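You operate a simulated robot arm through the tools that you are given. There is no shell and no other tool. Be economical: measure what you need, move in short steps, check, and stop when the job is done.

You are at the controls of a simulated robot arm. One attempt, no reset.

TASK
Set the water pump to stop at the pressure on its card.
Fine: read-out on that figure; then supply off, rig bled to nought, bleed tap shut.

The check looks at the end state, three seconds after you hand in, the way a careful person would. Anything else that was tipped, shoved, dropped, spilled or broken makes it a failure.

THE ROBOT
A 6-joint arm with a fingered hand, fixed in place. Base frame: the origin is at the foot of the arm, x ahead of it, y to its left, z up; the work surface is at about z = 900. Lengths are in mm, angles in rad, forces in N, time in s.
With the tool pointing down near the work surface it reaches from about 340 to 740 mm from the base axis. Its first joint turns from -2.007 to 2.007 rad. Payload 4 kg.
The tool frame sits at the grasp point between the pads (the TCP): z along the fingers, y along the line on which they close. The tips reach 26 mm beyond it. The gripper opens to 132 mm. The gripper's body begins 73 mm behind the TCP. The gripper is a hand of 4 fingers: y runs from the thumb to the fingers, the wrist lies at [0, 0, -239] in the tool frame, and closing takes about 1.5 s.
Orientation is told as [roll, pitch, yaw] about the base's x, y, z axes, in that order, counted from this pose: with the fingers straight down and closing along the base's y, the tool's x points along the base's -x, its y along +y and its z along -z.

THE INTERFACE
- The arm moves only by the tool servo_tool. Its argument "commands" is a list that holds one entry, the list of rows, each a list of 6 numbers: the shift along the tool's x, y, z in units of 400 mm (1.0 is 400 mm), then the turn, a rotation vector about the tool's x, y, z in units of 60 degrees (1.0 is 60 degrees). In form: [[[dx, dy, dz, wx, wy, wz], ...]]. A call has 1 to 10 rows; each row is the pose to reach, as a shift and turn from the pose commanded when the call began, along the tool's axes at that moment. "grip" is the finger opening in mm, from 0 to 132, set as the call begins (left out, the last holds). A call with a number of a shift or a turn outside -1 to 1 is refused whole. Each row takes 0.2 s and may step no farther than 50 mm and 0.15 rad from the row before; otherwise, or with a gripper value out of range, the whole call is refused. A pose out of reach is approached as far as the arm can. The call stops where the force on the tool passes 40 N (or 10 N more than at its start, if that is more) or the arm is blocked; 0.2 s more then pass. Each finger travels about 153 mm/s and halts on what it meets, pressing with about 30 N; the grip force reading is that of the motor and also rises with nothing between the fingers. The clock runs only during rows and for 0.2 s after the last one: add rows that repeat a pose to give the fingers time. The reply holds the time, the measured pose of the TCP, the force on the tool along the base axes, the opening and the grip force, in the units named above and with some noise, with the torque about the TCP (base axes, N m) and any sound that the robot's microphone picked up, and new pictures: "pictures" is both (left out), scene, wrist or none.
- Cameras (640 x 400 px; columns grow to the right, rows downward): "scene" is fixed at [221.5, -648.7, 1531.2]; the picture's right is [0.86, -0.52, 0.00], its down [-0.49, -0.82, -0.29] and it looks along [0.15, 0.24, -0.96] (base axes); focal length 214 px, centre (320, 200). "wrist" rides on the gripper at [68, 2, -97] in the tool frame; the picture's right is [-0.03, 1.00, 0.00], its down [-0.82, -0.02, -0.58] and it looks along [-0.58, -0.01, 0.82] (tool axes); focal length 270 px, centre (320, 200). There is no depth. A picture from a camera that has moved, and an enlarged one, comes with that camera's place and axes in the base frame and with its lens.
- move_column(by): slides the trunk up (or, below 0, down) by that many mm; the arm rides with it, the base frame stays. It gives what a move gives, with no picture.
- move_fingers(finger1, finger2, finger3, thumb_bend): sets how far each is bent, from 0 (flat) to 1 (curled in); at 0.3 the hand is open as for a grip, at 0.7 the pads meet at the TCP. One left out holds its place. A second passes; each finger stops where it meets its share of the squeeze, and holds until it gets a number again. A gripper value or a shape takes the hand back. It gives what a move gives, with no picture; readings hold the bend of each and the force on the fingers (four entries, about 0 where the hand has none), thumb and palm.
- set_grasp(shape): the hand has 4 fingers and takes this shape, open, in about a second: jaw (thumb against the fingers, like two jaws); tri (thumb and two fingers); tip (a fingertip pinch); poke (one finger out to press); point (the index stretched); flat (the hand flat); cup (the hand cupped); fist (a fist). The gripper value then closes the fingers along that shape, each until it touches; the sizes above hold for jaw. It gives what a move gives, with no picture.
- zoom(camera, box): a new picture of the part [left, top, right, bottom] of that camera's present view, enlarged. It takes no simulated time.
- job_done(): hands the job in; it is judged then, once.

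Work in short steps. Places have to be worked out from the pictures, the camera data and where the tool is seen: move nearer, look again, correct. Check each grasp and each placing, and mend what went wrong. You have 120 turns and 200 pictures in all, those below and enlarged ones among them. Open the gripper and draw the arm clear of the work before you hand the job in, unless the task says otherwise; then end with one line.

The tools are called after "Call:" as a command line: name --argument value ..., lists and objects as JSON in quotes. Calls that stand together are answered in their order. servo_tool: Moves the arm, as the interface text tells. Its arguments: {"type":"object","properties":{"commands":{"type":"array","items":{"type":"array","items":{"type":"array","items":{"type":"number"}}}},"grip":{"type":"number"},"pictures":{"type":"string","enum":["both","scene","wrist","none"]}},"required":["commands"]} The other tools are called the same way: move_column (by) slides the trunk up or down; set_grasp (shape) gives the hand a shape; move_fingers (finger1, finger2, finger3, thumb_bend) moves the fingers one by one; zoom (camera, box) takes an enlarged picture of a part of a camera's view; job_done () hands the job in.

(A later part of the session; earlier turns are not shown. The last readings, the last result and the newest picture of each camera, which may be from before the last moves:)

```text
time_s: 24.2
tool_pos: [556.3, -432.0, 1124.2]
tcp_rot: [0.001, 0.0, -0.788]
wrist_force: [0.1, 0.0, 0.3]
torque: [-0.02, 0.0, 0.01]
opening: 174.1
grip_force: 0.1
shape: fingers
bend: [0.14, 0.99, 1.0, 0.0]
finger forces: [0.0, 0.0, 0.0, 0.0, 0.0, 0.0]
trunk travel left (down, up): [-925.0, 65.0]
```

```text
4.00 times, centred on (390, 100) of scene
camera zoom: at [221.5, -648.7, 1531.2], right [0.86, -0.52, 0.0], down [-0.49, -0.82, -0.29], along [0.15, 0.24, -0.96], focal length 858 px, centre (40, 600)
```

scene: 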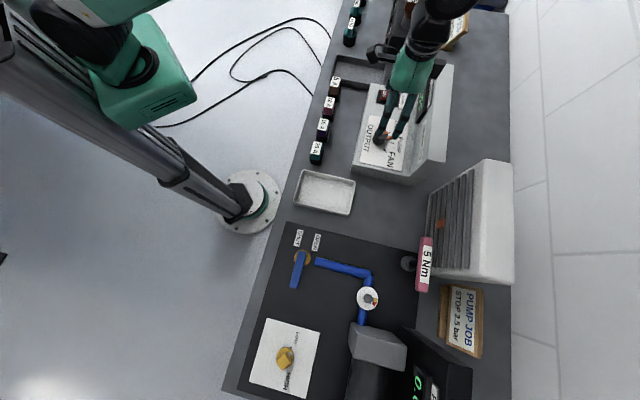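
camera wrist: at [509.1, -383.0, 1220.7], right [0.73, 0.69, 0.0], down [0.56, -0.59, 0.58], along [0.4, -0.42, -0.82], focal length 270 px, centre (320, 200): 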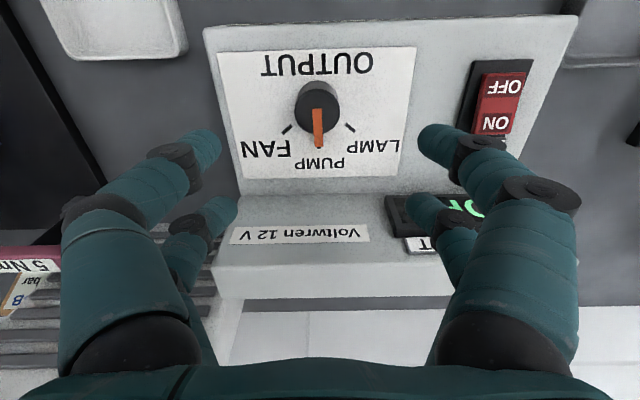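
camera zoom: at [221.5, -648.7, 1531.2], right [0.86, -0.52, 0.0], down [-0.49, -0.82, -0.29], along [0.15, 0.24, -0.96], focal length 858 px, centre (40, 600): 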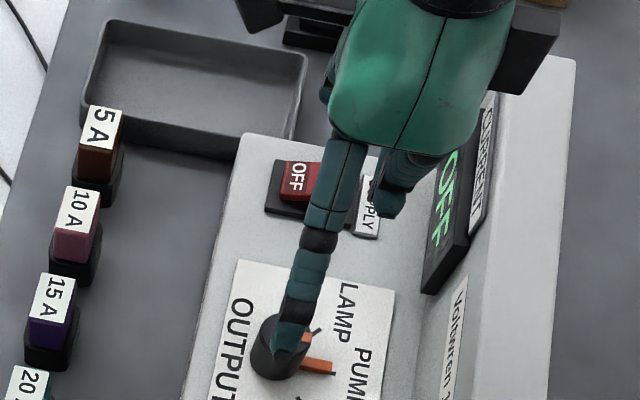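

Still out at +85; I bend to 0.21.

Call:
move_fingers --finger1 0.21 --thumb_bend 0.12

Call:
zoom --camera "wrist" --box '[0, 0, 640, 400]'

Call:
zoom --camera "scene" --box '[350, 50, 430, 150]'

```text
time_s: 25.2
tool_pos: [555.2, -433.3, 1124.2]
tcp_rot: [0.0, 0.0, -0.79]
wrist_force: [0.0, 0.6, 0.6]
torque: [0.01, 0.03, 0.02]
opening: 161.1
grip_force: 0.1
shape: fingers
bend: [0.21, 0.99, 1.0, 0.12]
finger forces: [0.0, 0.0, 0.0, 0.0, 0.0, 0.0]
trunk travel left (down, up): [-925.0, 65.0]
```

```text
1.00 times, centred on (320, 200) of wrist (not enlarged: the box is as wide or as high as the picture)
camera zoom: at [509.6, -383.3, 1220.0], right [0.73, 0.69, 0.0], down [0.56, -0.59, 0.58], along [0.4, -0.42, -0.82], focal length 270 px, centre (320, 200)
```

zoom: 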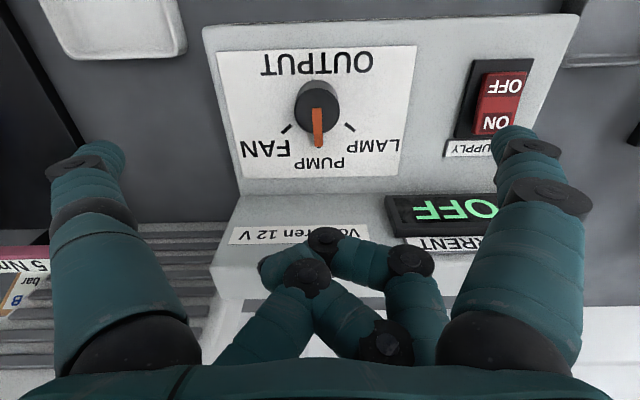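

```text
4.00 times, centred on (390, 100) of scene
camera zoom: at [221.5, -648.7, 1531.2], right [0.86, -0.52, 0.0], down [-0.49, -0.82, -0.29], along [0.15, 0.24, -0.96], focal length 858 px, centre (40, 600)
```

zoom: 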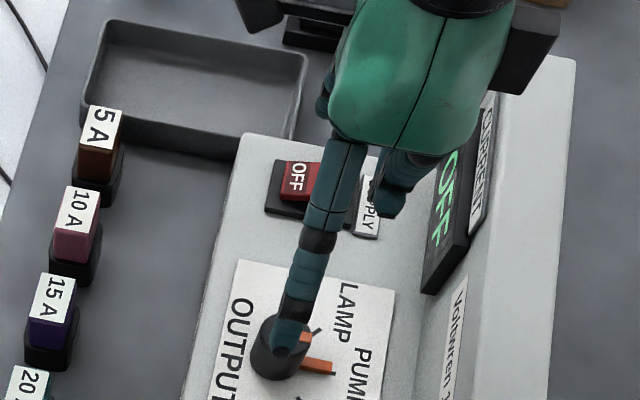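

Bends follow the general scale (0.7 = at TCP), so I set the index to 0.65 and the thumb flat, out of the way.

Call:
move_fingers --finger1 0.65 --thumb_bend 0

Call:
zoom --camera "wrist" --box '[0, 0, 640, 400]'

Call:
zoom --camera "scene" --box '[350, 50, 430, 150]'

```text
time_s: 26.2
tool_pos: [556.3, -433.2, 1123.6]
tcp_rot: [0.0, 0.001, -0.788]
wrist_force: [0.9, 0.3, 0.1]
torque: [0.03, 0.02, 0.04]
opening: 100.7
grip_force: 0.1
shape: fingers
bend: [0.65, 0.99, 1.0, 0.0]
finger forces: [0.1, 0.1, 0.0, 0.1, 0.0, 0.1]
trunk travel left (down, up): [-925.0, 65.0]
```

```text
1.00 times, centred on (320, 200) of wrist (not enlarged: the box is as wide or as high as the picture)
camera zoom: at [509.6, -383.3, 1220.0], right [0.73, 0.69, 0.0], down [0.56, -0.59, 0.58], along [0.4, -0.42, -0.82], focal length 270 px, centre (320, 200)
```

zoom: 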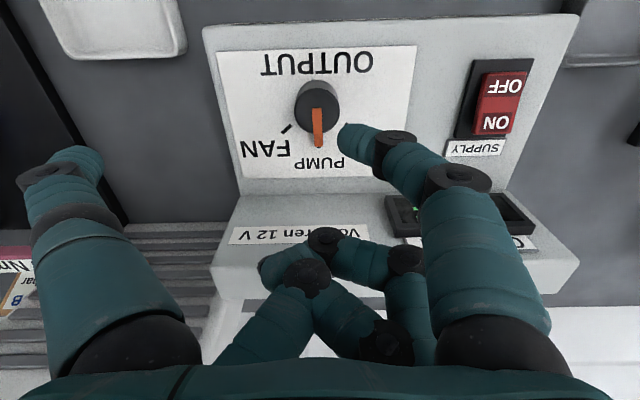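

```text
4.00 times, centred on (390, 100) of scene
camera zoom: at [221.5, -648.7, 1531.2], right [0.86, -0.52, 0.0], down [-0.49, -0.82, -0.29], along [0.15, 0.24, -0.96], focal length 858 px, centre (40, 600)
```

zoom: 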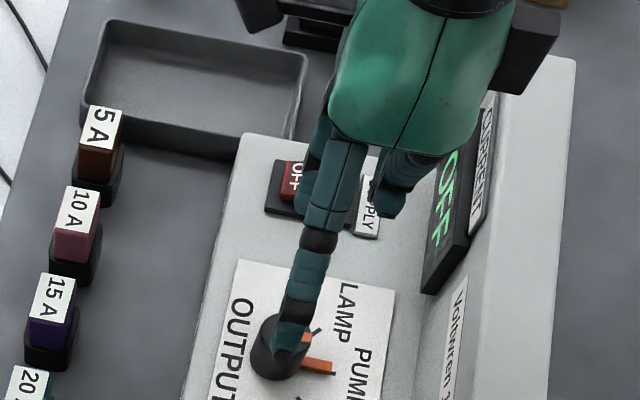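

Both views agree: index tip at tool (20, 15, 21), ahead of the thumb. I shift towards the switch while turning clockwise so the thumb ends up on the near side, off the selector.

Call:
servo_tool --commands '[[[-0.002, 0.06, 0, 0, 0, 0.125], [-0.004, 0.12, 0, 0, 0, 0.25], [-0.006, 0.18, 0, 0, 0, 0.375], [-0.009, 0.24, 0, 0, 0, 0.5], [-0.011, 0.3, 0, 0, 0, 0.625], [-0.013, 0.3425, 0, 0, 0, 0.75]]]' --pictures "none"

Call:
servo_tool --commands '[[[0, 0, 0, 0, 0, 0.125], [0, 0, 0, 0, 0, 0.25], [0, 0, 0, 0, 0, 0.375], [0, 0, 0, 0, 0, 0.5], [0, 0, 0, 0, 0, 0.625], [0, 0, 0, 0, 0, 0.75]]]' --pictures "both"

```text
time_s: 27.6
tool_pos: [650.3, -334.6, 1123.7]
tcp_rot: [-0.001, 0.0, -1.577]
wrist_force: [0.6, 0.5, -0.2]
torque: [-0.03, 0.01, 0.01]
opening: 100.9
grip_force: 0.1
shape: fingers
bend: [0.65, 0.99, 1.0, 0.0]
finger forces: [0.0, 0.1, 0.0, 0.0, 0.0, 0.0]
out of reach, approached as far as the arm can: row 5, 6
trunk travel left (down, up): [-925.0, 65.0]
```

```text
time_s: 29.0
tool_pos: [649.1, -336.4, 1123.9]
tcp_rot: [0.0, 0.001, -2.361]
wrist_force: [-0.2, -0.3, 0.7]
torque: [0.02, 0.02, 0.0]
opening: 100.9
grip_force: 0.1
shape: fingers
bend: [0.65, 0.99, 1.0, 0.0]
finger forces: [0.0, 0.1, 0.0, 0.0, 0.1, 0.0]
trunk travel left (down, up): [-925.0, 65.0]
camera wrist: at [699.4, -289.4, 1219.9], right [0.69, -0.73, 0.0], down [-0.59, -0.56, 0.58], along [-0.42, -0.4, -0.82], focal length 270 px, centre (320, 200)
```

scene: 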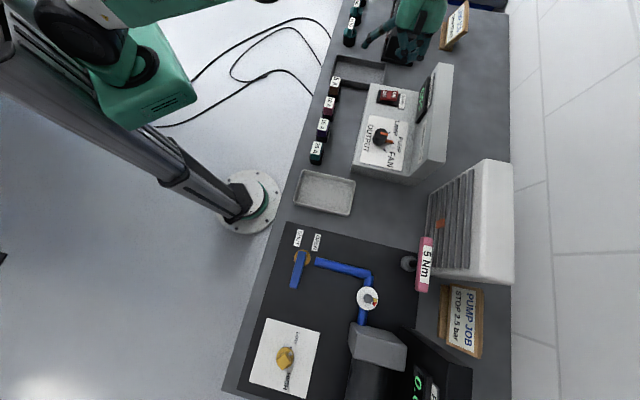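
wrist: 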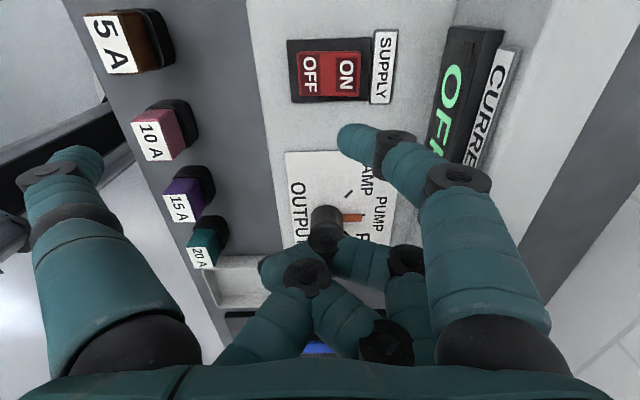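

Reach tops out here, so I extend the index a little more outward and lower with the trunk, which keeps the posture.

Call:
move_fingers --finger1 0.6

Call:
move_column --by -95

Call:
zoom --camera "wrist" --box '[0, 0, 640, 400]'

Call:
zoom --camera "scene" --box '[350, 40, 430, 120]'

```text
time_s: 30.0
tool_pos: [649.4, -334.6, 1124.3]
tcp_rot: [-0.001, 0.0, -2.361]
wrist_force: [-0.4, -0.2, 0.3]
torque: [0.0, 0.04, 0.0]
opening: 108.2
grip_force: 0.0
shape: fingers
bend: [0.6, 0.99, 1.0, 0.0]
finger forces: [0.0, 0.0, 0.1, 0.1, 0.0, 0.0]
trunk travel left (down, up): [-925.0, 65.0]
```

```text
time_s: 31.3
tool_pos: [649.3, -335.8, 1028.9]
tcp_rot: [0.002, 0.001, -2.359]
wrist_force: [0.0, 0.4, 0.2]
torque: [0.0, 0.0, -0.01]
opening: 108.5
grip_force: 0.1
shape: fingers
bend: [0.6, 0.99, 1.0, 0.0]
finger forces: [0.0, 0.0, 0.1, 0.0, 0.0, 0.1]
trunk travel left (down, up): [-830.0, 160.0]
```

```text
1.00 times, centred on (320, 200) of wrist (not enlarged: the box is as wide or as high as the picture)
camera zoom: at [699.2, -289.2, 1125.0], right [0.69, -0.73, 0.0], down [-0.59, -0.56, 0.58], along [-0.42, -0.4, -0.82], focal length 270 px, centre (320, 200)
```

zoom: 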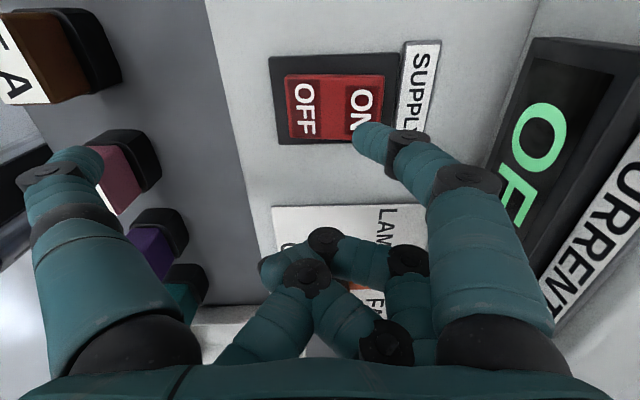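

```text
5.00 times, centred on (390, 80) of scene
camera zoom: at [221.5, -648.7, 1531.2], right [0.86, -0.52, 0.0], down [-0.49, -0.82, -0.29], along [0.15, 0.24, -0.96], focal length 1072 px, centre (-30, 800)
```

zoom: 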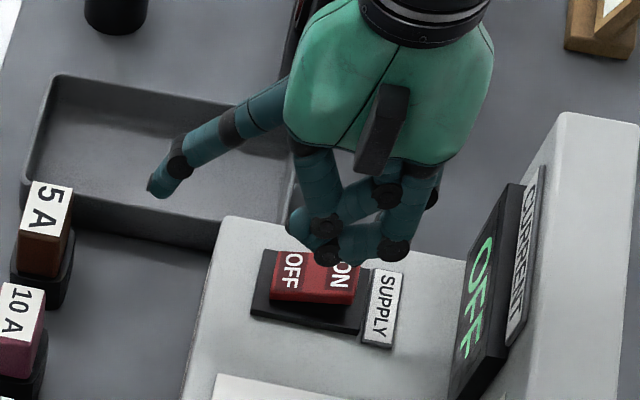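

The tip hovers over ON. I press down in 5 mm steps with the force limit.

Call:
servo_tool --commands '[[[0, 0, 0.0125, 0, 0, 0], [0, 0, 0.025, 0, 0, 0], [0, 0, 0.0375, 0, 0, 0], [0, 0, 0.05, 0, 0, 0], [0, 0, 0.06, 0, 0, 0]]]' --pictures "wrist"

```text
time_s: 32.5
tool_pos: [648.6, -335.8, 1007.6]
tcp_rot: [0.005, 0.002, -2.361]
wrist_force: [1.8, -0.8, 12.4]
torque: [-0.07, -0.43, -0.04]
opening: 108.5
grip_force: 6.8
shape: fingers
bend: [0.63, 0.99, 1.0, 0.0]
finger forces: [13.2, 0.0, 0.1, 0.0, 0.0, 0.0]
trunk travel left (down, up): [-830.0, 160.0]
camera wrist: at [698.9, -289.1, 1103.8], right [0.69, -0.73, 0.01], down [-0.6, -0.56, 0.58], along [-0.42, -0.4, -0.82], focal length 270 px, centre (320, 200)
```

wrist: 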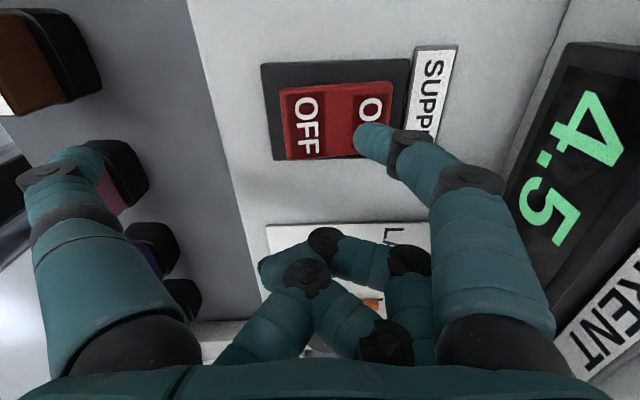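

Supply is ON (4.5 A). I rise and check the pressure read-out in the scene view.

Call:
servo_tool --commands '[[[0, 0, -0.1, 0, 0, 0], [0, 0, -0.2, 0, 0, 0], [0, 0, -0.28, 0, 0, 0]]]' --pictures "wrist"

Call:
zoom --camera "scene" --box '[240, 220, 480, 400]'

Call:
zoom --camera "scene" --box '[380, 340, 460, 400]'

```text
time_s: 33.3
tool_pos: [631.4, -327.2, 1095.9]
tcp_rot: [-0.001, -0.001, -2.358]
wrist_force: [-0.1, -0.2, -0.9]
torque: [-0.01, 0.02, 0.01]
opening: 108.8
grip_force: 0.0
shape: fingers
bend: [0.6, 0.99, 1.0, 0.0]
finger forces: [0.1, 0.0, 0.0, 0.1, 0.1, 0.0]
out of reach, approached as far as the arm can: row 2, 3
trunk travel left (down, up): [-830.0, 160.0]
camera wrist: at [682.8, -280.3, 1191.4], right [0.69, -0.73, 0.0], down [-0.59, -0.56, 0.58], along [-0.42, -0.4, -0.82], focal length 270 px, centre (320, 200)
```

wrist: 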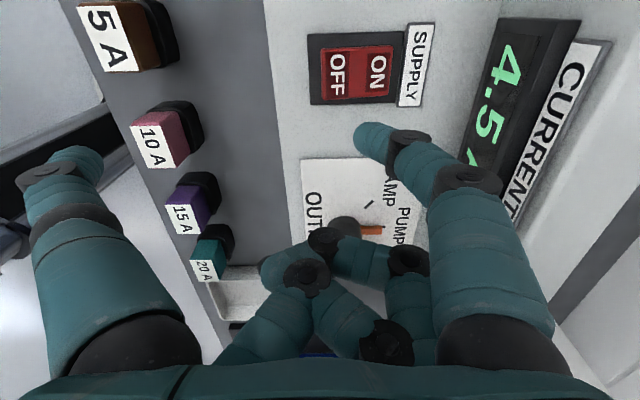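

```text
2.22 times, centred on (360, 310) of scene
camera zoom: at [221.5, -648.7, 1531.2], right [0.86, -0.52, 0.0], down [-0.49, -0.82, -0.29], along [0.15, 0.24, -0.96], focal length 477 px, centre (231, -44)
```

zoom: 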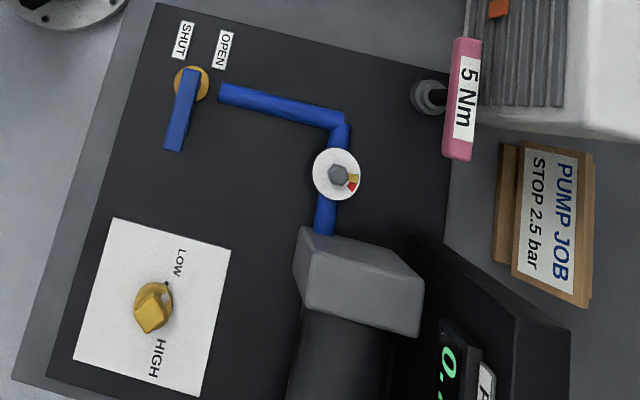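

```text
6.67 times, centred on (420, 370) of scene
camera zoom: at [221.5, -648.7, 1531.2], right [0.86, -0.52, 0.0], down [-0.49, -0.82, -0.29], along [0.15, 0.24, -0.96], focal length 1430 px, centre (-347, -933)
```

zoom: 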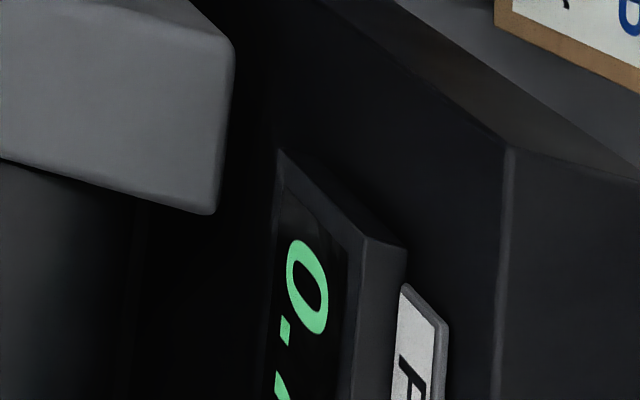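

Pressure is rising from 0; the pump runs. I retract toward the middle, unwind the yaw, and restore the jaw shape.

Call:
servo_tool --commands '[[[-0.09, -0.06, 0, 0, 0, -0.08], [-0.18, -0.12, 0, 0, 0, -0.16], [-0.27, -0.18, 0, 0, 0, -0.24], [-0.36, -0.24, 0, 0, 0, -0.32], [-0.45, -0.3, -0.03, 0, 0, -0.4], [-0.54, -0.36, -0.06, 0, 0, -0.48], [-0.63, -0.42, -0.09, 0, 0, -0.56], [-0.72, -0.48, -0.12, 0, 0, -0.64], [-0.805, -0.54, -0.12, 0, 0, -0.72]]]' --pictures "none"

Call:
set_grasp --shape "jaw"

Call:
servo_tool --commands '[[[0, 0, 0, 0, 0, -0.13], [0, 0, 0, 0, 0, -0.26], [0, 0, 0, 0, 0, -0.39], [0, 0, 0, 0, 0, -0.52], [0, 0, 0, 0, 0, -0.65], [0, 0, 0, 0, 0, -0.78]]]' --pictures "wrist"

Call:
zoom --camera "scene" --box '[400, 360, 440, 400]'

```text
time_s: 35.3
tool_pos: [254.1, -399.3, 1144.0]
tcp_rot: [0.001, 0.0, -1.604]
wrist_force: [0.4, 0.1, -0.5]
torque: [0.02, 0.0, -0.04]
opening: 108.9
grip_force: 0.1
shape: fingers
bend: [0.6, 0.99, 1.0, 0.0]
finger forces: [0.1, 0.0, 0.0, 0.1, 0.0, 0.0]
trunk travel left (down, up): [-830.0, 160.0]
```

```text
time_s: 36.2
tool_pos: [254.5, -401.6, 1143.3]
tcp_rot: [0.001, 0.001, -1.606]
wrist_force: [-0.3, 0.9, 0.0]
torque: [0.01, -0.02, -0.02]
opening: 132.1
grip_force: 0.0
shape: jaw
bend: [0.3, 0.3, 0.3, 0.3]
finger forces: [0.0, 0.0, 0.0, 0.1, 0.0, 0.0]
trunk travel left (down, up): [-830.0, 160.0]
```

```text
time_s: 37.6
tool_pos: [251.4, -400.8, 1143.5]
tcp_rot: [-0.001, -0.001, -0.787]
wrist_force: [0.6, 0.7, 0.6]
torque: [-0.02, -0.03, -0.02]
opening: 132.0
grip_force: 0.1
shape: jaw
bend: [0.3, 0.3, 0.3, 0.3]
finger forces: [0.0, 0.0, 0.0, 0.0, 0.0, 0.1]
trunk travel left (down, up): [-830.0, 160.0]
camera wrist: at [205.9, -351.1, 1239.6], right [0.73, 0.69, 0.0], down [0.56, -0.59, 0.58], along [0.4, -0.42, -0.82], focal length 270 px, centre (320, 200)
```

wrist: 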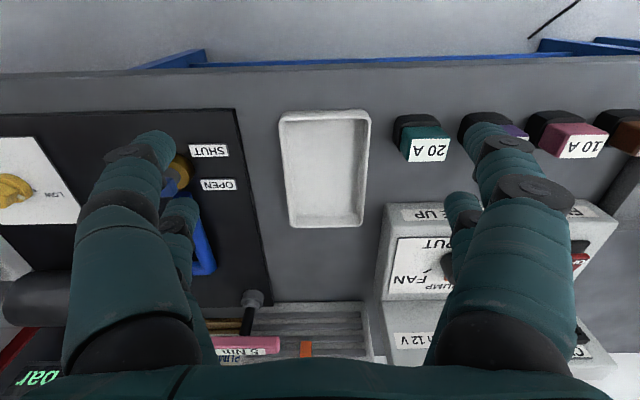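

```text
10.00 times, centred on (420, 380) of scene
camera zoom: at [221.5, -648.7, 1531.2], right [0.86, -0.52, 0.0], down [-0.49, -0.82, -0.29], along [0.15, 0.24, -0.96], focal length 2145 px, centre (-680, -1600)
```

zoom: 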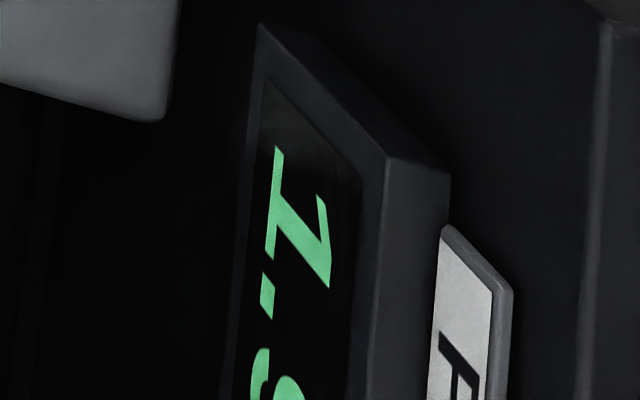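

Pressure is 1.x and rising. I slide along to face the pump rig closely.

Call:
servo_tool --commands '[[[0.023, -0.104, 0, 0, 0, 0], [0.046, -0.208, 0, 0, 0, 0], [0.069, -0.312, 0, 0, 0, 0], [0.092, -0.416, 0, 0, 0, 0], [0.115, -0.52, 0, 0, 0, 0], [0.138, -0.624, 0, 0, 0, 0], [0.162, -0.725, 0, 0, 0, 0]]]' --pictures "wrist"

```text
time_s: 39.2
tool_pos: [-0.6, -561.8, 1142.5]
tcp_rot: [-0.001, -0.001, -0.788]
wrist_force: [-0.7, -0.2, 0.3]
torque: [0.0, -0.02, 0.02]
opening: 131.8
grip_force: 0.1
shape: jaw
bend: [0.3, 0.3, 0.3, 0.3]
finger forces: [0.0, 0.0, 0.0, 0.0, 0.0, 0.0]
trunk travel left (down, up): [-830.0, 160.0]
camera wrist: at [-47.2, -511.6, 1239.2], right [0.73, 0.69, 0.0], down [0.56, -0.59, 0.58], along [0.4, -0.42, -0.82], focal length 270 px, centre (320, 200)
```

wrist: 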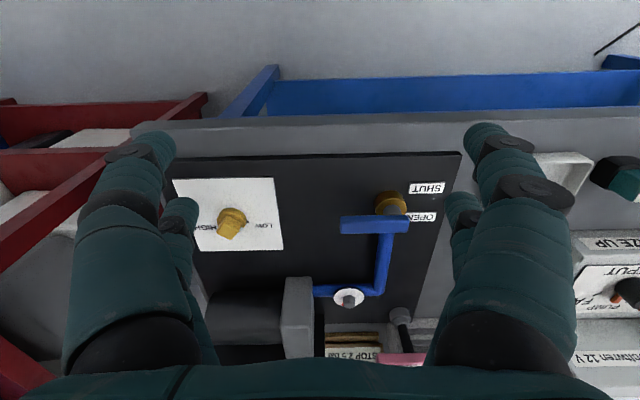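

Call:
zoom --camera "wrist" --box '[170, 165, 300, 265]'

Call:
zoom --camera "wrist" --box '[320, 160, 470, 310]'

Call:
zoom --camera "scene" --box '[240, 310, 330, 400]'

Call:
zoom --camera "scene" --box '[400, 360, 440, 400]'

```text
4.00 times, centred on (235, 215) of wrist
camera zoom: at [-47.2, -511.6, 1239.2], right [0.73, 0.69, 0.0], down [0.56, -0.59, 0.58], along [0.4, -0.42, -0.82], focal length 1081 px, centre (660, 140)
```

zoom: 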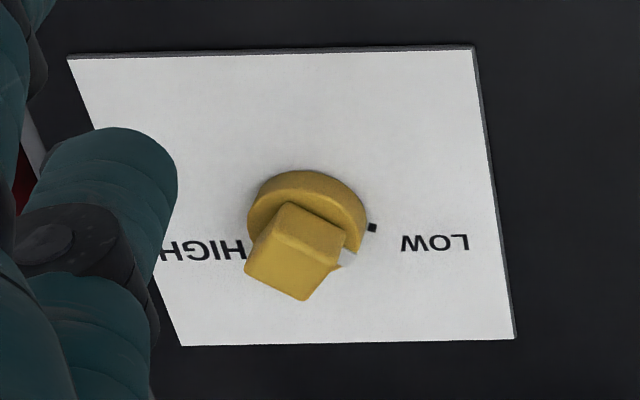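

```text
2.67 times, centred on (395, 235) of wrist
camera zoom: at [-47.2, -511.6, 1239.2], right [0.73, 0.69, 0.0], down [0.56, -0.59, 0.58], along [0.4, -0.42, -0.82], focal length 721 px, centre (120, 107)
```

zoom: 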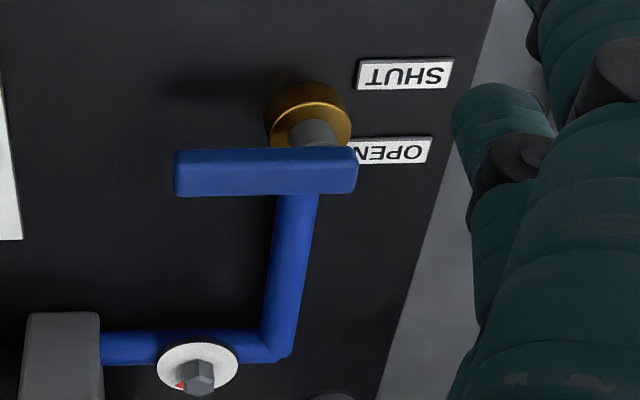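

```text
4.44 times, centred on (285, 355) of scene
camera zoom: at [221.5, -648.7, 1531.2], right [0.86, -0.52, 0.0], down [-0.49, -0.82, -0.29], along [0.15, 0.24, -0.96], focal length 953 px, centre (476, -489)
```

zoom: 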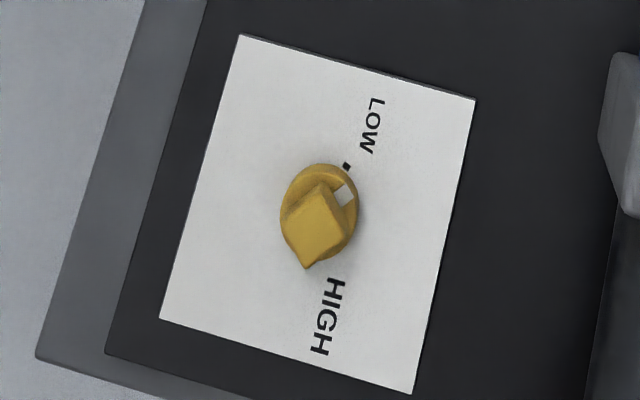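

```text
10.00 times, centred on (420, 380) of scene
camera zoom: at [221.5, -648.7, 1531.2], right [0.86, -0.52, 0.0], down [-0.49, -0.82, -0.29], along [0.15, 0.24, -0.96], focal length 2145 px, centre (-680, -1600)
```

zoom: 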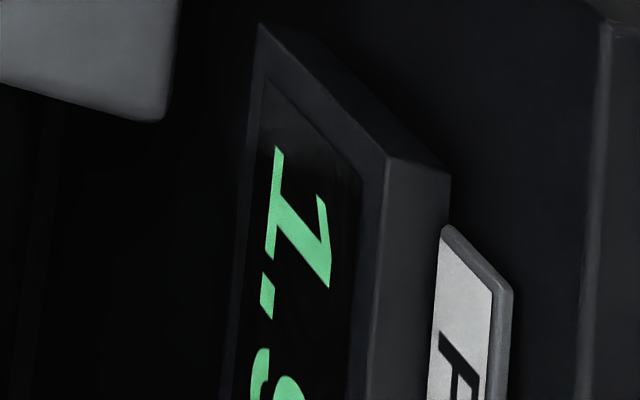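

Pressure has settled at 1.something, so the setting must go higher. Knob top is at about (39, -790, 948), at 791 mm reach, so the hand must tilt. I zoom to get the grip block's orientation.

Call:
zoom --camera "wrist" --box '[205, 195, 265, 250]'

Call:
zoom --camera "scene" --box '[265, 335, 305, 375]'

```text
7.27 times, centred on (235, 222) of wrist
camera zoom: at [-47.2, -511.6, 1239.2], right [0.73, 0.69, 0.0], down [0.56, -0.59, 0.58], along [0.4, -0.42, -0.82], focal length 1966 px, centre (938, 36)
```

zoom: 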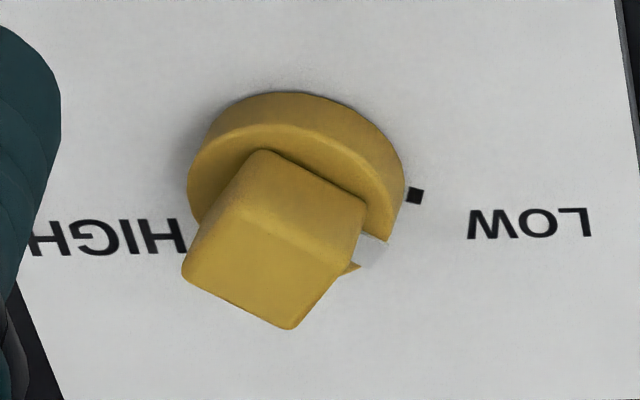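

```text
10.00 times, centred on (285, 355) of scene
camera zoom: at [221.5, -648.7, 1531.2], right [0.86, -0.52, 0.0], down [-0.49, -0.82, -0.29], along [0.15, 0.24, -0.96], focal length 2145 px, centre (670, -1350)
```

zoom: 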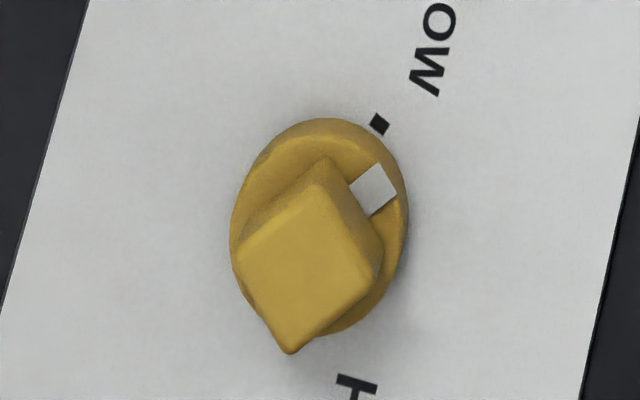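

The grip block is a 24 mm square, nearly aligned with the base axes (about +5°), centre (37, -791). I try the "tip" pinch shape, which should give one finger pair.

Call:
set_grasp --shape "tip"

Call:
servo_tool --commands '[[[0, 0, 0, 0, 0, 0], [0, 0, 0, 0, 0, 0]]]' --grip 50 --pictures "both"

```text
time_s: 40.1
tool_pos: [1.3, -559.3, 1143.3]
tcp_rot: [0.0, 0.0, -0.789]
wrist_force: [1.2, -0.8, 0.0]
torque: [-0.01, 0.04, 0.02]
opening: 131.9
grip_force: 0.0
shape: tip
bend: [0.3, 0.3, 0.3, 0.3]
finger forces: [0.0, 0.1, 0.0, 0.0, 0.0, 0.0]
trunk travel left (down, up): [-830.0, 160.0]
```

```text
time_s: 40.7
tool_pos: [-0.2, -560.1, 1143.6]
tcp_rot: [0.001, 0.0, -0.789]
wrist_force: [-0.2, -0.1, -0.4]
torque: [0.01, 0.0, 0.0]
opening: 50.6
grip_force: 0.1
shape: tip
bend: [0.73, 0.73, 0.73, 0.7]
finger forces: [0.0, 0.0, 0.1, 0.0, 0.0, 0.0]
trunk travel left (down, up): [-830.0, 160.0]
camera wrist: at [-46.2, -510.9, 1239.4], right [0.73, 0.69, 0.0], down [0.56, -0.59, 0.58], along [0.4, -0.42, -0.82], focal length 270 px, centre (320, 200)
```

scene: 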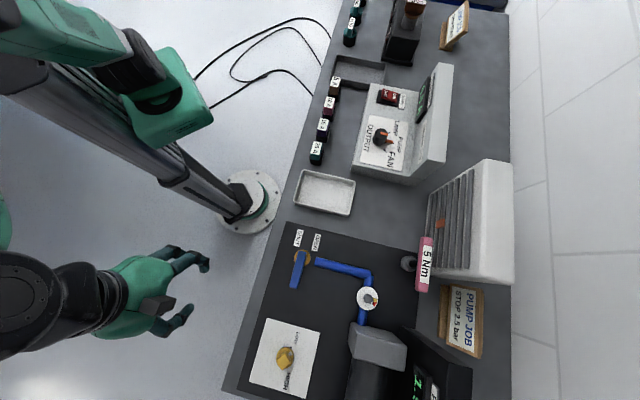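
wrist: 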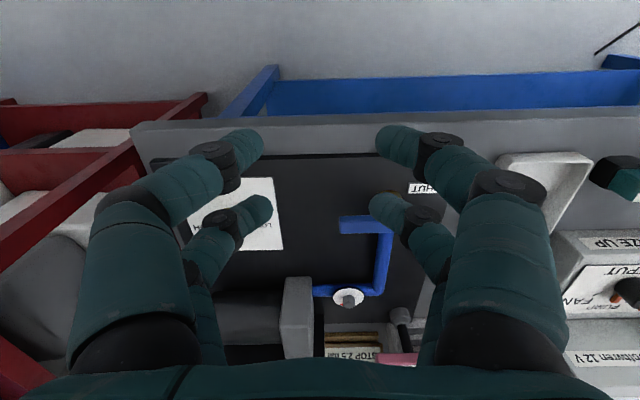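

The tip shape has the same four digits in two pairs at tool x = ±20. I'll grip the block with the far pair (x = -20), which also saves reach. First I turn the hand to yaw -85° and tilt 14° outward here.

Call:
set_grasp --shape "jaw"

Call:
servo_tool --commands '[[[0, 0, 0, 0, 0, 0.133], [0, 0, 0, 0, 0, 0.266], [0, 0, 0, 0, 0, 0.399], [0, 0, 0, 0, 0, 0.532], [0, 0, 0, 0, 0, 0.663]]]' --grip 75 --pictures "none"

Call:
servo_tool --commands '[[[0, 0, 0, 0, -0.12, 0], [0, 0, 0, 0, -0.233, 0]]]' --pictures "wrist"

```text
time_s: 41.6
tool_pos: [1.4, -558.9, 1143.6]
tcp_rot: [-0.002, 0.001, -0.789]
wrist_force: [-0.2, 0.0, -0.2]
torque: [0.0, -0.03, -0.01]
opening: 132.0
grip_force: 0.1
shape: jaw
bend: [0.3, 0.3, 0.3, 0.3]
finger forces: [0.0, 0.0, 0.0, 0.1, 0.0, 0.0]
trunk travel left (down, up): [-830.0, 160.0]
```

```text
time_s: 42.8
tool_pos: [0.6, -558.4, 1143.4]
tcp_rot: [0.0, 0.002, -1.485]
wrist_force: [1.0, 0.3, 0.1]
torque: [0.03, 0.04, -0.03]
opening: 75.6
grip_force: 0.0
shape: jaw
bend: [0.72, 0.72, 0.72, 0.7]
finger forces: [0.1, 0.1, 0.0, 0.0, 0.0, 0.1]
trunk travel left (down, up): [-830.0, 160.0]
```

```text
time_s: 43.4
tool_pos: [0.7, -557.7, 1145.3]
tcp_rot: [0.0, -0.246, -1.483]
wrist_force: [-0.9, -0.5, 0.1]
torque: [0.01, 0.01, -0.03]
opening: 75.4
grip_force: 0.0
shape: jaw
bend: [0.72, 0.72, 0.72, 0.7]
finger forces: [0.1, 0.0, 0.1, 0.1, 0.0, 0.0]
trunk travel left (down, up): [-830.0, 160.0]
camera wrist: at [-4.9, -469.0, 1220.5], right [1.0, 0.06, 0.01], down [0.04, -0.65, 0.76], along [0.05, -0.76, -0.65], focal length 270 px, centre (320, 200)
```

wrist: 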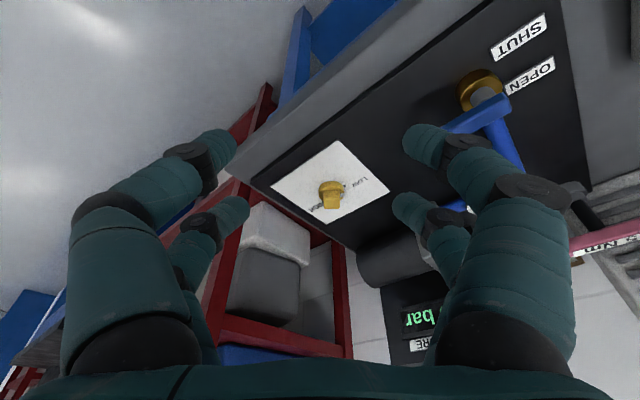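

Tilt is right. I move to a hover 60 mm above the grip pose.

Call:
servo_tool --commands '[[[-0.0726, 0.0065, 0.074, 0, 0, 0], [-0.145, 0.013, 0.148, 0, 0, 0], [-0.218, 0.0195, 0.2225, 0, 0, 0], [-0.29, 0.026, 0.297, 0, 0, 0], [-0.363, 0.0324, 0.371, 0, 0, 0], [-0.4355, 0.0389, 0.445, 0, 0, 0]]]' --pictures "both"

```text
time_s: 44.8
tool_pos: [36.7, -739.3, 1010.2]
tcp_rot: [-0.002, -0.241, -1.483]
wrist_force: [-0.4, -0.5, -1.1]
torque: [0.0, -0.01, 0.02]
opening: 75.7
grip_force: 0.1
shape: jaw
bend: [0.72, 0.72, 0.72, 0.7]
finger forces: [0.0, 0.0, 0.0, 0.1, 0.1, 0.0]
out of reach, approached as far as the arm can: row 6
trunk travel left (down, up): [-830.0, 160.0]
camera wrist: at [30.1, -650.1, 1086.7], right [1.0, 0.06, 0.01], down [0.04, -0.65, 0.76], along [0.05, -0.76, -0.65], focal length 270 px, centre (320, 200)
```

scene: 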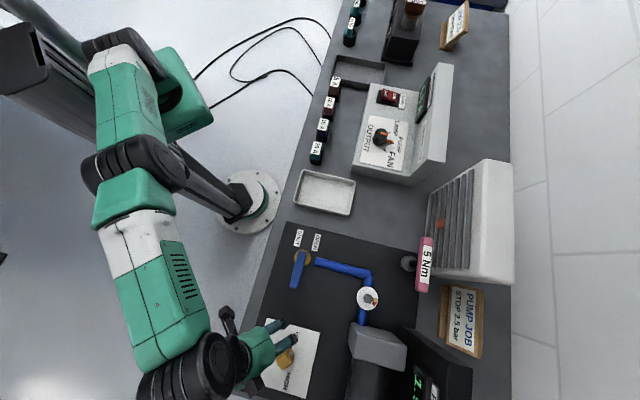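
wrist: 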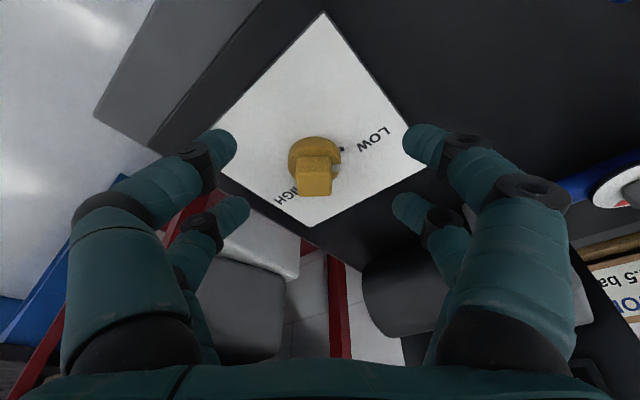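

Out of reach with the trunk this low or high; earlier readings say reach grows with the trunk higher. I raise it and retry.

Call:
move_column --by 130

Call:
servo_tool --commands '[[[-0.04, 0, 0.1, 0, 0, 0], [-0.0775, 0, 0.2, 0, 0, 0], [-0.1, 0, 0.3, 0, 0, 0]]]' --pictures "none"

```text
time_s: 46.4
tool_pos: [36.8, -739.2, 1140.2]
tcp_rot: [0.0, -0.246, -1.484]
wrist_force: [0.0, 0.2, -0.2]
torque: [0.02, -0.02, -0.02]
opening: 75.2
grip_force: 0.0
shape: jaw
bend: [0.72, 0.72, 0.72, 0.7]
finger forces: [0.0, 0.0, 0.1, 0.1, 0.1, 0.1]
trunk travel left (down, up): [-960.0, 30.0]
```

```text
time_s: 47.2
tool_pos: [44.3, -749.2, 1040.4]
tcp_rot: [0.0, -0.244, -1.484]
wrist_force: [1.2, 0.9, 0.3]
torque: [-0.03, 0.01, -0.01]
opening: 75.7
grip_force: 0.2
shape: jaw
bend: [0.72, 0.72, 0.72, 0.7]
finger forces: [0.1, 0.1, 0.0, 0.0, 0.0, 0.1]
out of reach, approached as far as the arm can: row 1, 2, 3
trunk travel left (down, up): [-960.0, 30.0]
```

Still short by ~20 mm; I tilt another 6.5° and test how much reach that gains.

Call:
servo_tool --commands '[[[0, 0, 0, 0, -0.109, 0], [0, 0, 0, 0, -0.109, 0]]]' --pictures "none"

Call:
servo_tool --commands '[[[-0.02, 0, 0.05, 0, 0, 0], [-0.01, 0, 0.1, 0, 0, 0]]]' --pictures "scene"

```text
time_s: 47.8
tool_pos: [43.3, -772.3, 1040.3]
tcp_rot: [0.0, -0.358, -1.484]
wrist_force: [0.3, 1.1, -0.6]
torque: [0.0, 0.04, -0.03]
opening: 75.7
grip_force: 0.1
shape: jaw
bend: [0.72, 0.72, 0.72, 0.7]
finger forces: [0.0, 0.0, 0.0, 0.0, 0.0, 0.1]
out of reach, approached as far as the arm can: row 1, 2
trunk travel left (down, up): [-960.0, 30.0]
```

```text
time_s: 48.4
tool_pos: [44.4, -776.9, 1005.3]
tcp_rot: [0.001, -0.359, -1.481]
wrist_force: [-0.6, -0.3, 0.1]
torque: [0.03, -0.02, -0.01]
opening: 75.4
grip_force: 0.0
shape: jaw
bend: [0.72, 0.72, 0.72, 0.7]
finger forces: [0.1, 0.0, 0.0, 0.1, 0.1, 0.0]
out of reach, approached as far as the arm can: row 1, 2
trunk travel left (down, up): [-960.0, 30.0]
```

scene: 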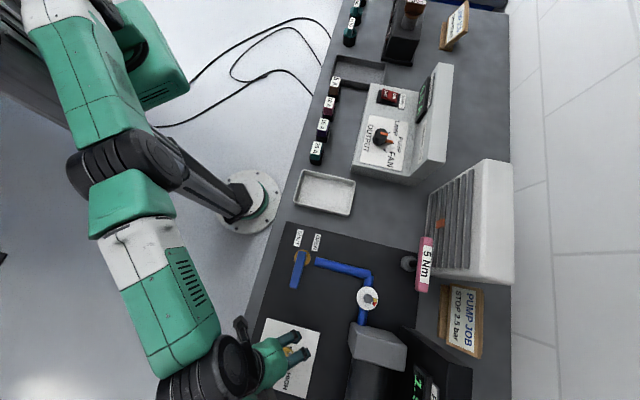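

Now the reach suffices. I move to a hover just over the block and check the actual pose.

Call:
servo_tool --commands '[[[0.045, -0.022, 0.0365, 0, 0, 0], [0.045, -0.022, 0.0365, 0, 0, 0]]]' --pictures "wrist"

```text
time_s: 49.0
tool_pos: [35.2, -773.9, 985.2]
tcp_rot: [-0.001, -0.358, -1.482]
wrist_force: [0.2, 0.5, -0.9]
torque: [-0.05, 0.01, -0.02]
opening: 75.4
grip_force: 0.0
shape: jaw
bend: [0.72, 0.72, 0.72, 0.7]
finger forces: [0.1, 0.0, 0.0, 0.1, 0.0, 0.0]
out of reach, approached as far as the arm can: row 1, 2
trunk travel left (down, up): [-960.0, 30.0]
camera wrist: at [27.8, -676.9, 1050.3], right [1.0, 0.07, 0.01], down [0.03, -0.56, 0.83], along [0.06, -0.82, -0.56], focal length 270 px, centre (320, 200)
```

wrist: 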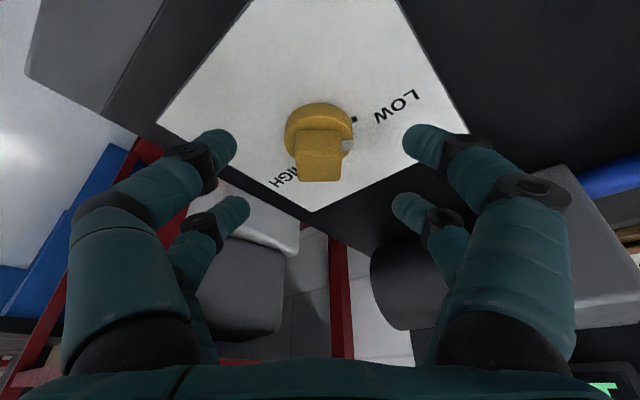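

Still commanded beyond reach; I back inward 25 mm to become consistent.

Call:
servo_tool --commands '[[[0.0585, 0, -0.022, 0, 0, 0], [0.0585, 0, -0.022, 0, 0, 0]]]' --pictures "none"

```text
time_s: 49.6
tool_pos: [33.4, -740.6, 984.1]
tcp_rot: [0.001, -0.36, -1.48]
wrist_force: [-0.2, 0.1, -0.7]
torque: [-0.02, 0.0, -0.02]
opening: 75.4
grip_force: 0.1
shape: jaw
bend: [0.72, 0.72, 0.72, 0.7]
finger forces: [0.0, 0.0, 0.1, 0.0, 0.0, 0.1]
trunk travel left (down, up): [-960.0, 30.0]
```

Now in reach and consistent; the block is where computed. I move outward then down onto it.

Call:
servo_tool --commands '[[[-0.06, -0.0026, 0.0225, 0, 0, 0], [-0.046, -0.0026, 0.06, 0, 0, 0], [-0.033, -0.0026, 0.0947, 0, 0, 0]]]' --pictures "wrist"

```text
time_s: 50.4
tool_pos: [34.0, -766.6, 952.0]
tcp_rot: [0.001, -0.357, -1.484]
wrist_force: [0.3, -0.6, 0.2]
torque: [-0.03, -0.02, -0.01]
opening: 75.3
grip_force: 0.1
shape: jaw
bend: [0.72, 0.72, 0.72, 0.7]
finger forces: [0.0, 0.0, 0.1, 0.1, 0.1, 0.1]
trunk travel left (down, up): [-960.0, 30.0]
camera wrist: at [26.6, -669.2, 1018.1], right [1.0, 0.06, 0.01], down [0.03, -0.56, 0.83], along [0.06, -0.82, -0.56], focal length 270 px, centre (320, 200)
```

wrist: 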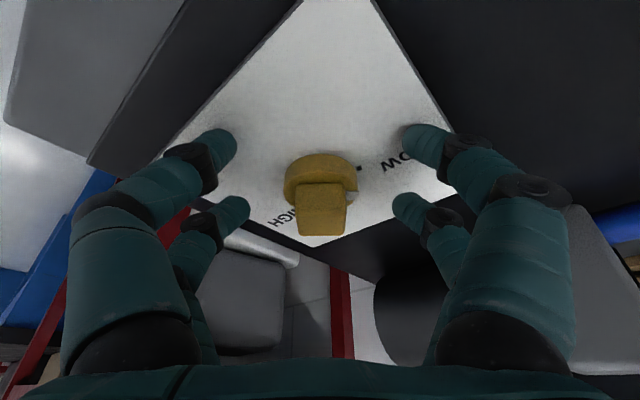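

The far pair straddles the block. I close.

Call:
servo_tool --commands '[[[0, 0, 0, 0, 0, 0], [0, 0, 0, 0, 0, 0], [0, 0, 0, 0, 0, 0], [0, 0, 0, 0, 0, 0]]]' --grip 10 --pictures "wrist"

Call:
zoom --camera "wrist" --box '[240, 120, 400, 260]'

```text
time_s: 51.4
tool_pos: [33.6, -766.5, 953.1]
tcp_rot: [0.001, -0.36, -1.483]
wrist_force: [-0.8, 0.9, 7.2]
torque: [-0.13, 0.0, 0.01]
opening: 11.9
grip_force: 0.1
shape: jaw
bend: [0.71, 0.7, 0.7, 0.7]
finger forces: [0.0, 5.1, 5.1, 0.0, 0.0, 0.0]
trunk travel left (down, up): [-960.0, 30.0]
camera wrist: at [26.5, -668.6, 1019.2], right [1.0, 0.06, 0.01], down [0.03, -0.56, 0.83], along [0.06, -0.83, -0.56], focal length 270 px, centre (320, 200)
```

wrist: 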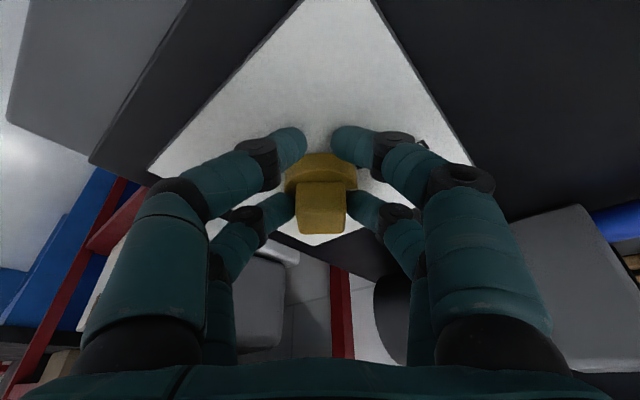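

```text
2.86 times, centred on (320, 190) of wrist
camera zoom: at [26.5, -668.6, 1019.2], right [1.0, 0.06, 0.01], down [0.03, -0.56, 0.83], along [0.06, -0.83, -0.56], focal length 772 px, centre (320, 229)
```

zoom: 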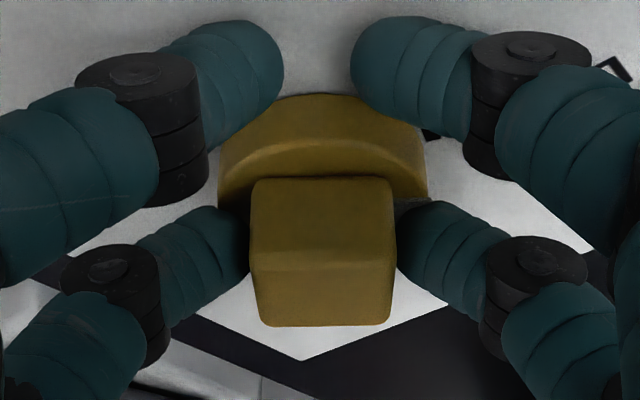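

Far pair sits on the block flats. I squeeze harder and turn 20° clockwise about the knob's vertical axis, then read the pressure.

Call:
servo_tool --commands '[[[0, 0, 0, 0, 0, 0], [0, 0, 0, 0, 0, 0], [-0.0002, 0.0077, 0.0001, 0.041, 0, 0.1092], [-0.0013, 0.0153, 0.0005, 0.0819, 0, 0.2184], [-0.0029, 0.0216, 0.0011, 0.117, 0, 0.312], [-0.0029, 0.0216, 0.0011, 0.117, 0, 0.312]]]' --grip 0 --pictures "wrist"

Call:
zoom --camera "scene" --box '[400, 360, 440, 400]'

```text
time_s: 52.8
tool_pos: [41.0, -765.7, 952.2]
tcp_rot: [0.001, -0.358, -1.832]
wrist_force: [2.0, -1.7, -1.3]
torque: [0.02, -0.04, 0.06]
opening: 1.2
grip_force: 30.0
shape: jaw
bend: [0.67, 0.72, 0.72, 0.7]
finger forces: [0.0, 28.3, 26.7, 0.0, 0.1, 0.0]
trunk travel left (down, up): [-960.0, 30.0]
camera wrist: at [69.3, -673.3, 1018.1], right [0.96, -0.28, 0.01], down [-0.17, -0.54, 0.83], along [-0.23, -0.79, -0.56], focal length 270 px, centre (320, 200)
```

wrist: 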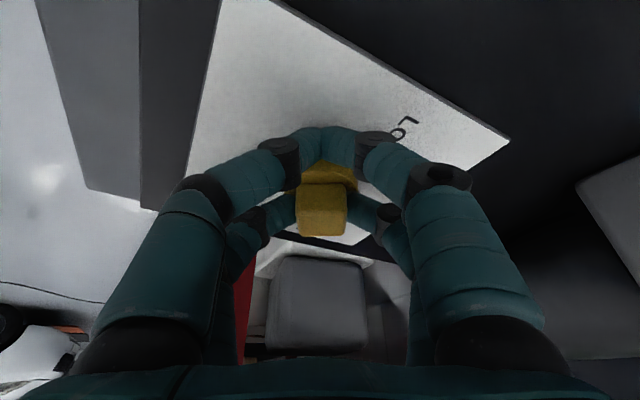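

```text
10.00 times, centred on (420, 380) of scene
camera zoom: at [221.5, -648.7, 1531.2], right [0.86, -0.52, 0.0], down [-0.49, -0.82, -0.29], along [0.15, 0.24, -0.96], focal length 2145 px, centre (-680, -1600)
```

zoom: 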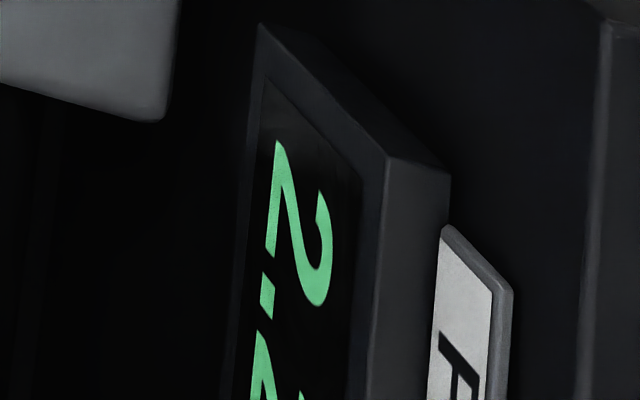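

The read-out went to 2.x and may still be rising; I wait a second and look again.

Call:
servo_tool --commands '[[[0, 0, 0, 0, 0, 0], [0, 0, 0, 0, 0, 0], [0, 0, 0, 0, 0, 0], [0, 0, 0, 0, 0, 0], [0, 0, 0, 0, 0, 0], [0, 0, 0, 0, 0, 0]]]' --pictures "none"

Call:
zoom --camera "scene" --box '[400, 360, 440, 400]'

```text
time_s: 54.2
tool_pos: [40.8, -766.2, 952.4]
tcp_rot: [0.001, -0.358, -1.832]
wrist_force: [2.6, -1.0, -3.5]
torque: [0.09, -0.06, 0.04]
opening: 1.2
grip_force: 29.9
shape: jaw
bend: [0.67, 0.72, 0.72, 0.7]
finger forces: [0.0, 28.5, 26.5, 0.0, 0.1, 0.0]
trunk travel left (down, up): [-960.0, 30.0]
```

```text
10.00 times, centred on (420, 380) of scene
camera zoom: at [221.5, -648.7, 1531.2], right [0.86, -0.52, 0.0], down [-0.49, -0.82, -0.29], along [0.15, 0.24, -0.96], focal length 2145 px, centre (-680, -1600)
```

zoom: 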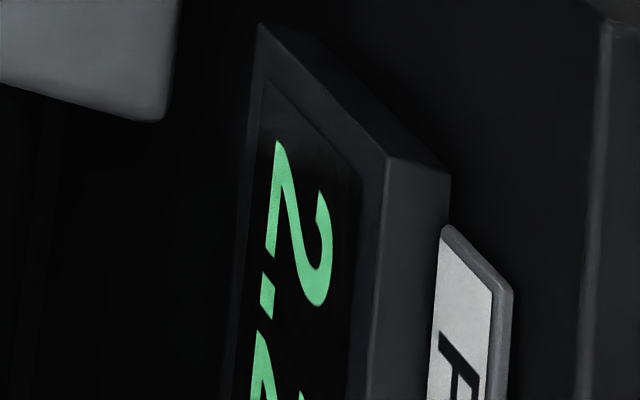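

It holds at about 2.2. I turn a further 4° and look.

Call:
servo_tool --commands '[[[0.0003, 0.0045, -0.0001, 0.0234, 0, 0.0624], [0.0003, 0.0045, -0.0001, 0.0234, 0, 0.0624], [0.0003, 0.0045, -0.0001, 0.0234, 0, 0.0624], [0.0003, 0.0045, -0.0001, 0.0234, 0, 0.0624], [0.0003, 0.0045, -0.0001, 0.0234, 0, 0.0624], [0.0003, 0.0045, -0.0001, 0.0234, 0, 0.0624]]]' --pictures "none"

Call:
zoom --camera "scene" --box '[405, 376, 429, 400]'

```text
time_s: 55.6
tool_pos: [43.8, -768.2, 952.6]
tcp_rot: [0.001, -0.357, -1.902]
wrist_force: [1.9, -2.3, -7.7]
torque: [0.15, -0.11, 0.07]
opening: 0.9
grip_force: 29.8
shape: jaw
bend: [0.67, 0.72, 0.72, 0.7]
finger forces: [0.0, 28.7, 26.3, 0.0, 0.0, 0.0]
trunk travel left (down, up): [-960.0, 30.0]
```

```text
16.00 times, centred on (417, 388) of scene
camera zoom: at [221.5, -648.7, 1531.2], right [0.86, -0.52, 0.0], down [-0.49, -0.82, -0.29], along [0.15, 0.24, -0.96], focal length 3432 px, centre (-1232, -2808)
```

zoom: 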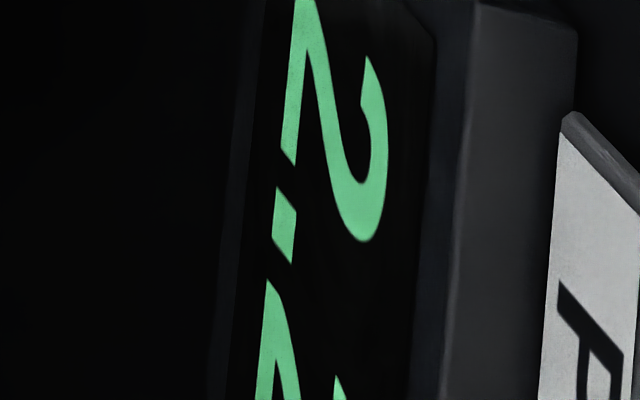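

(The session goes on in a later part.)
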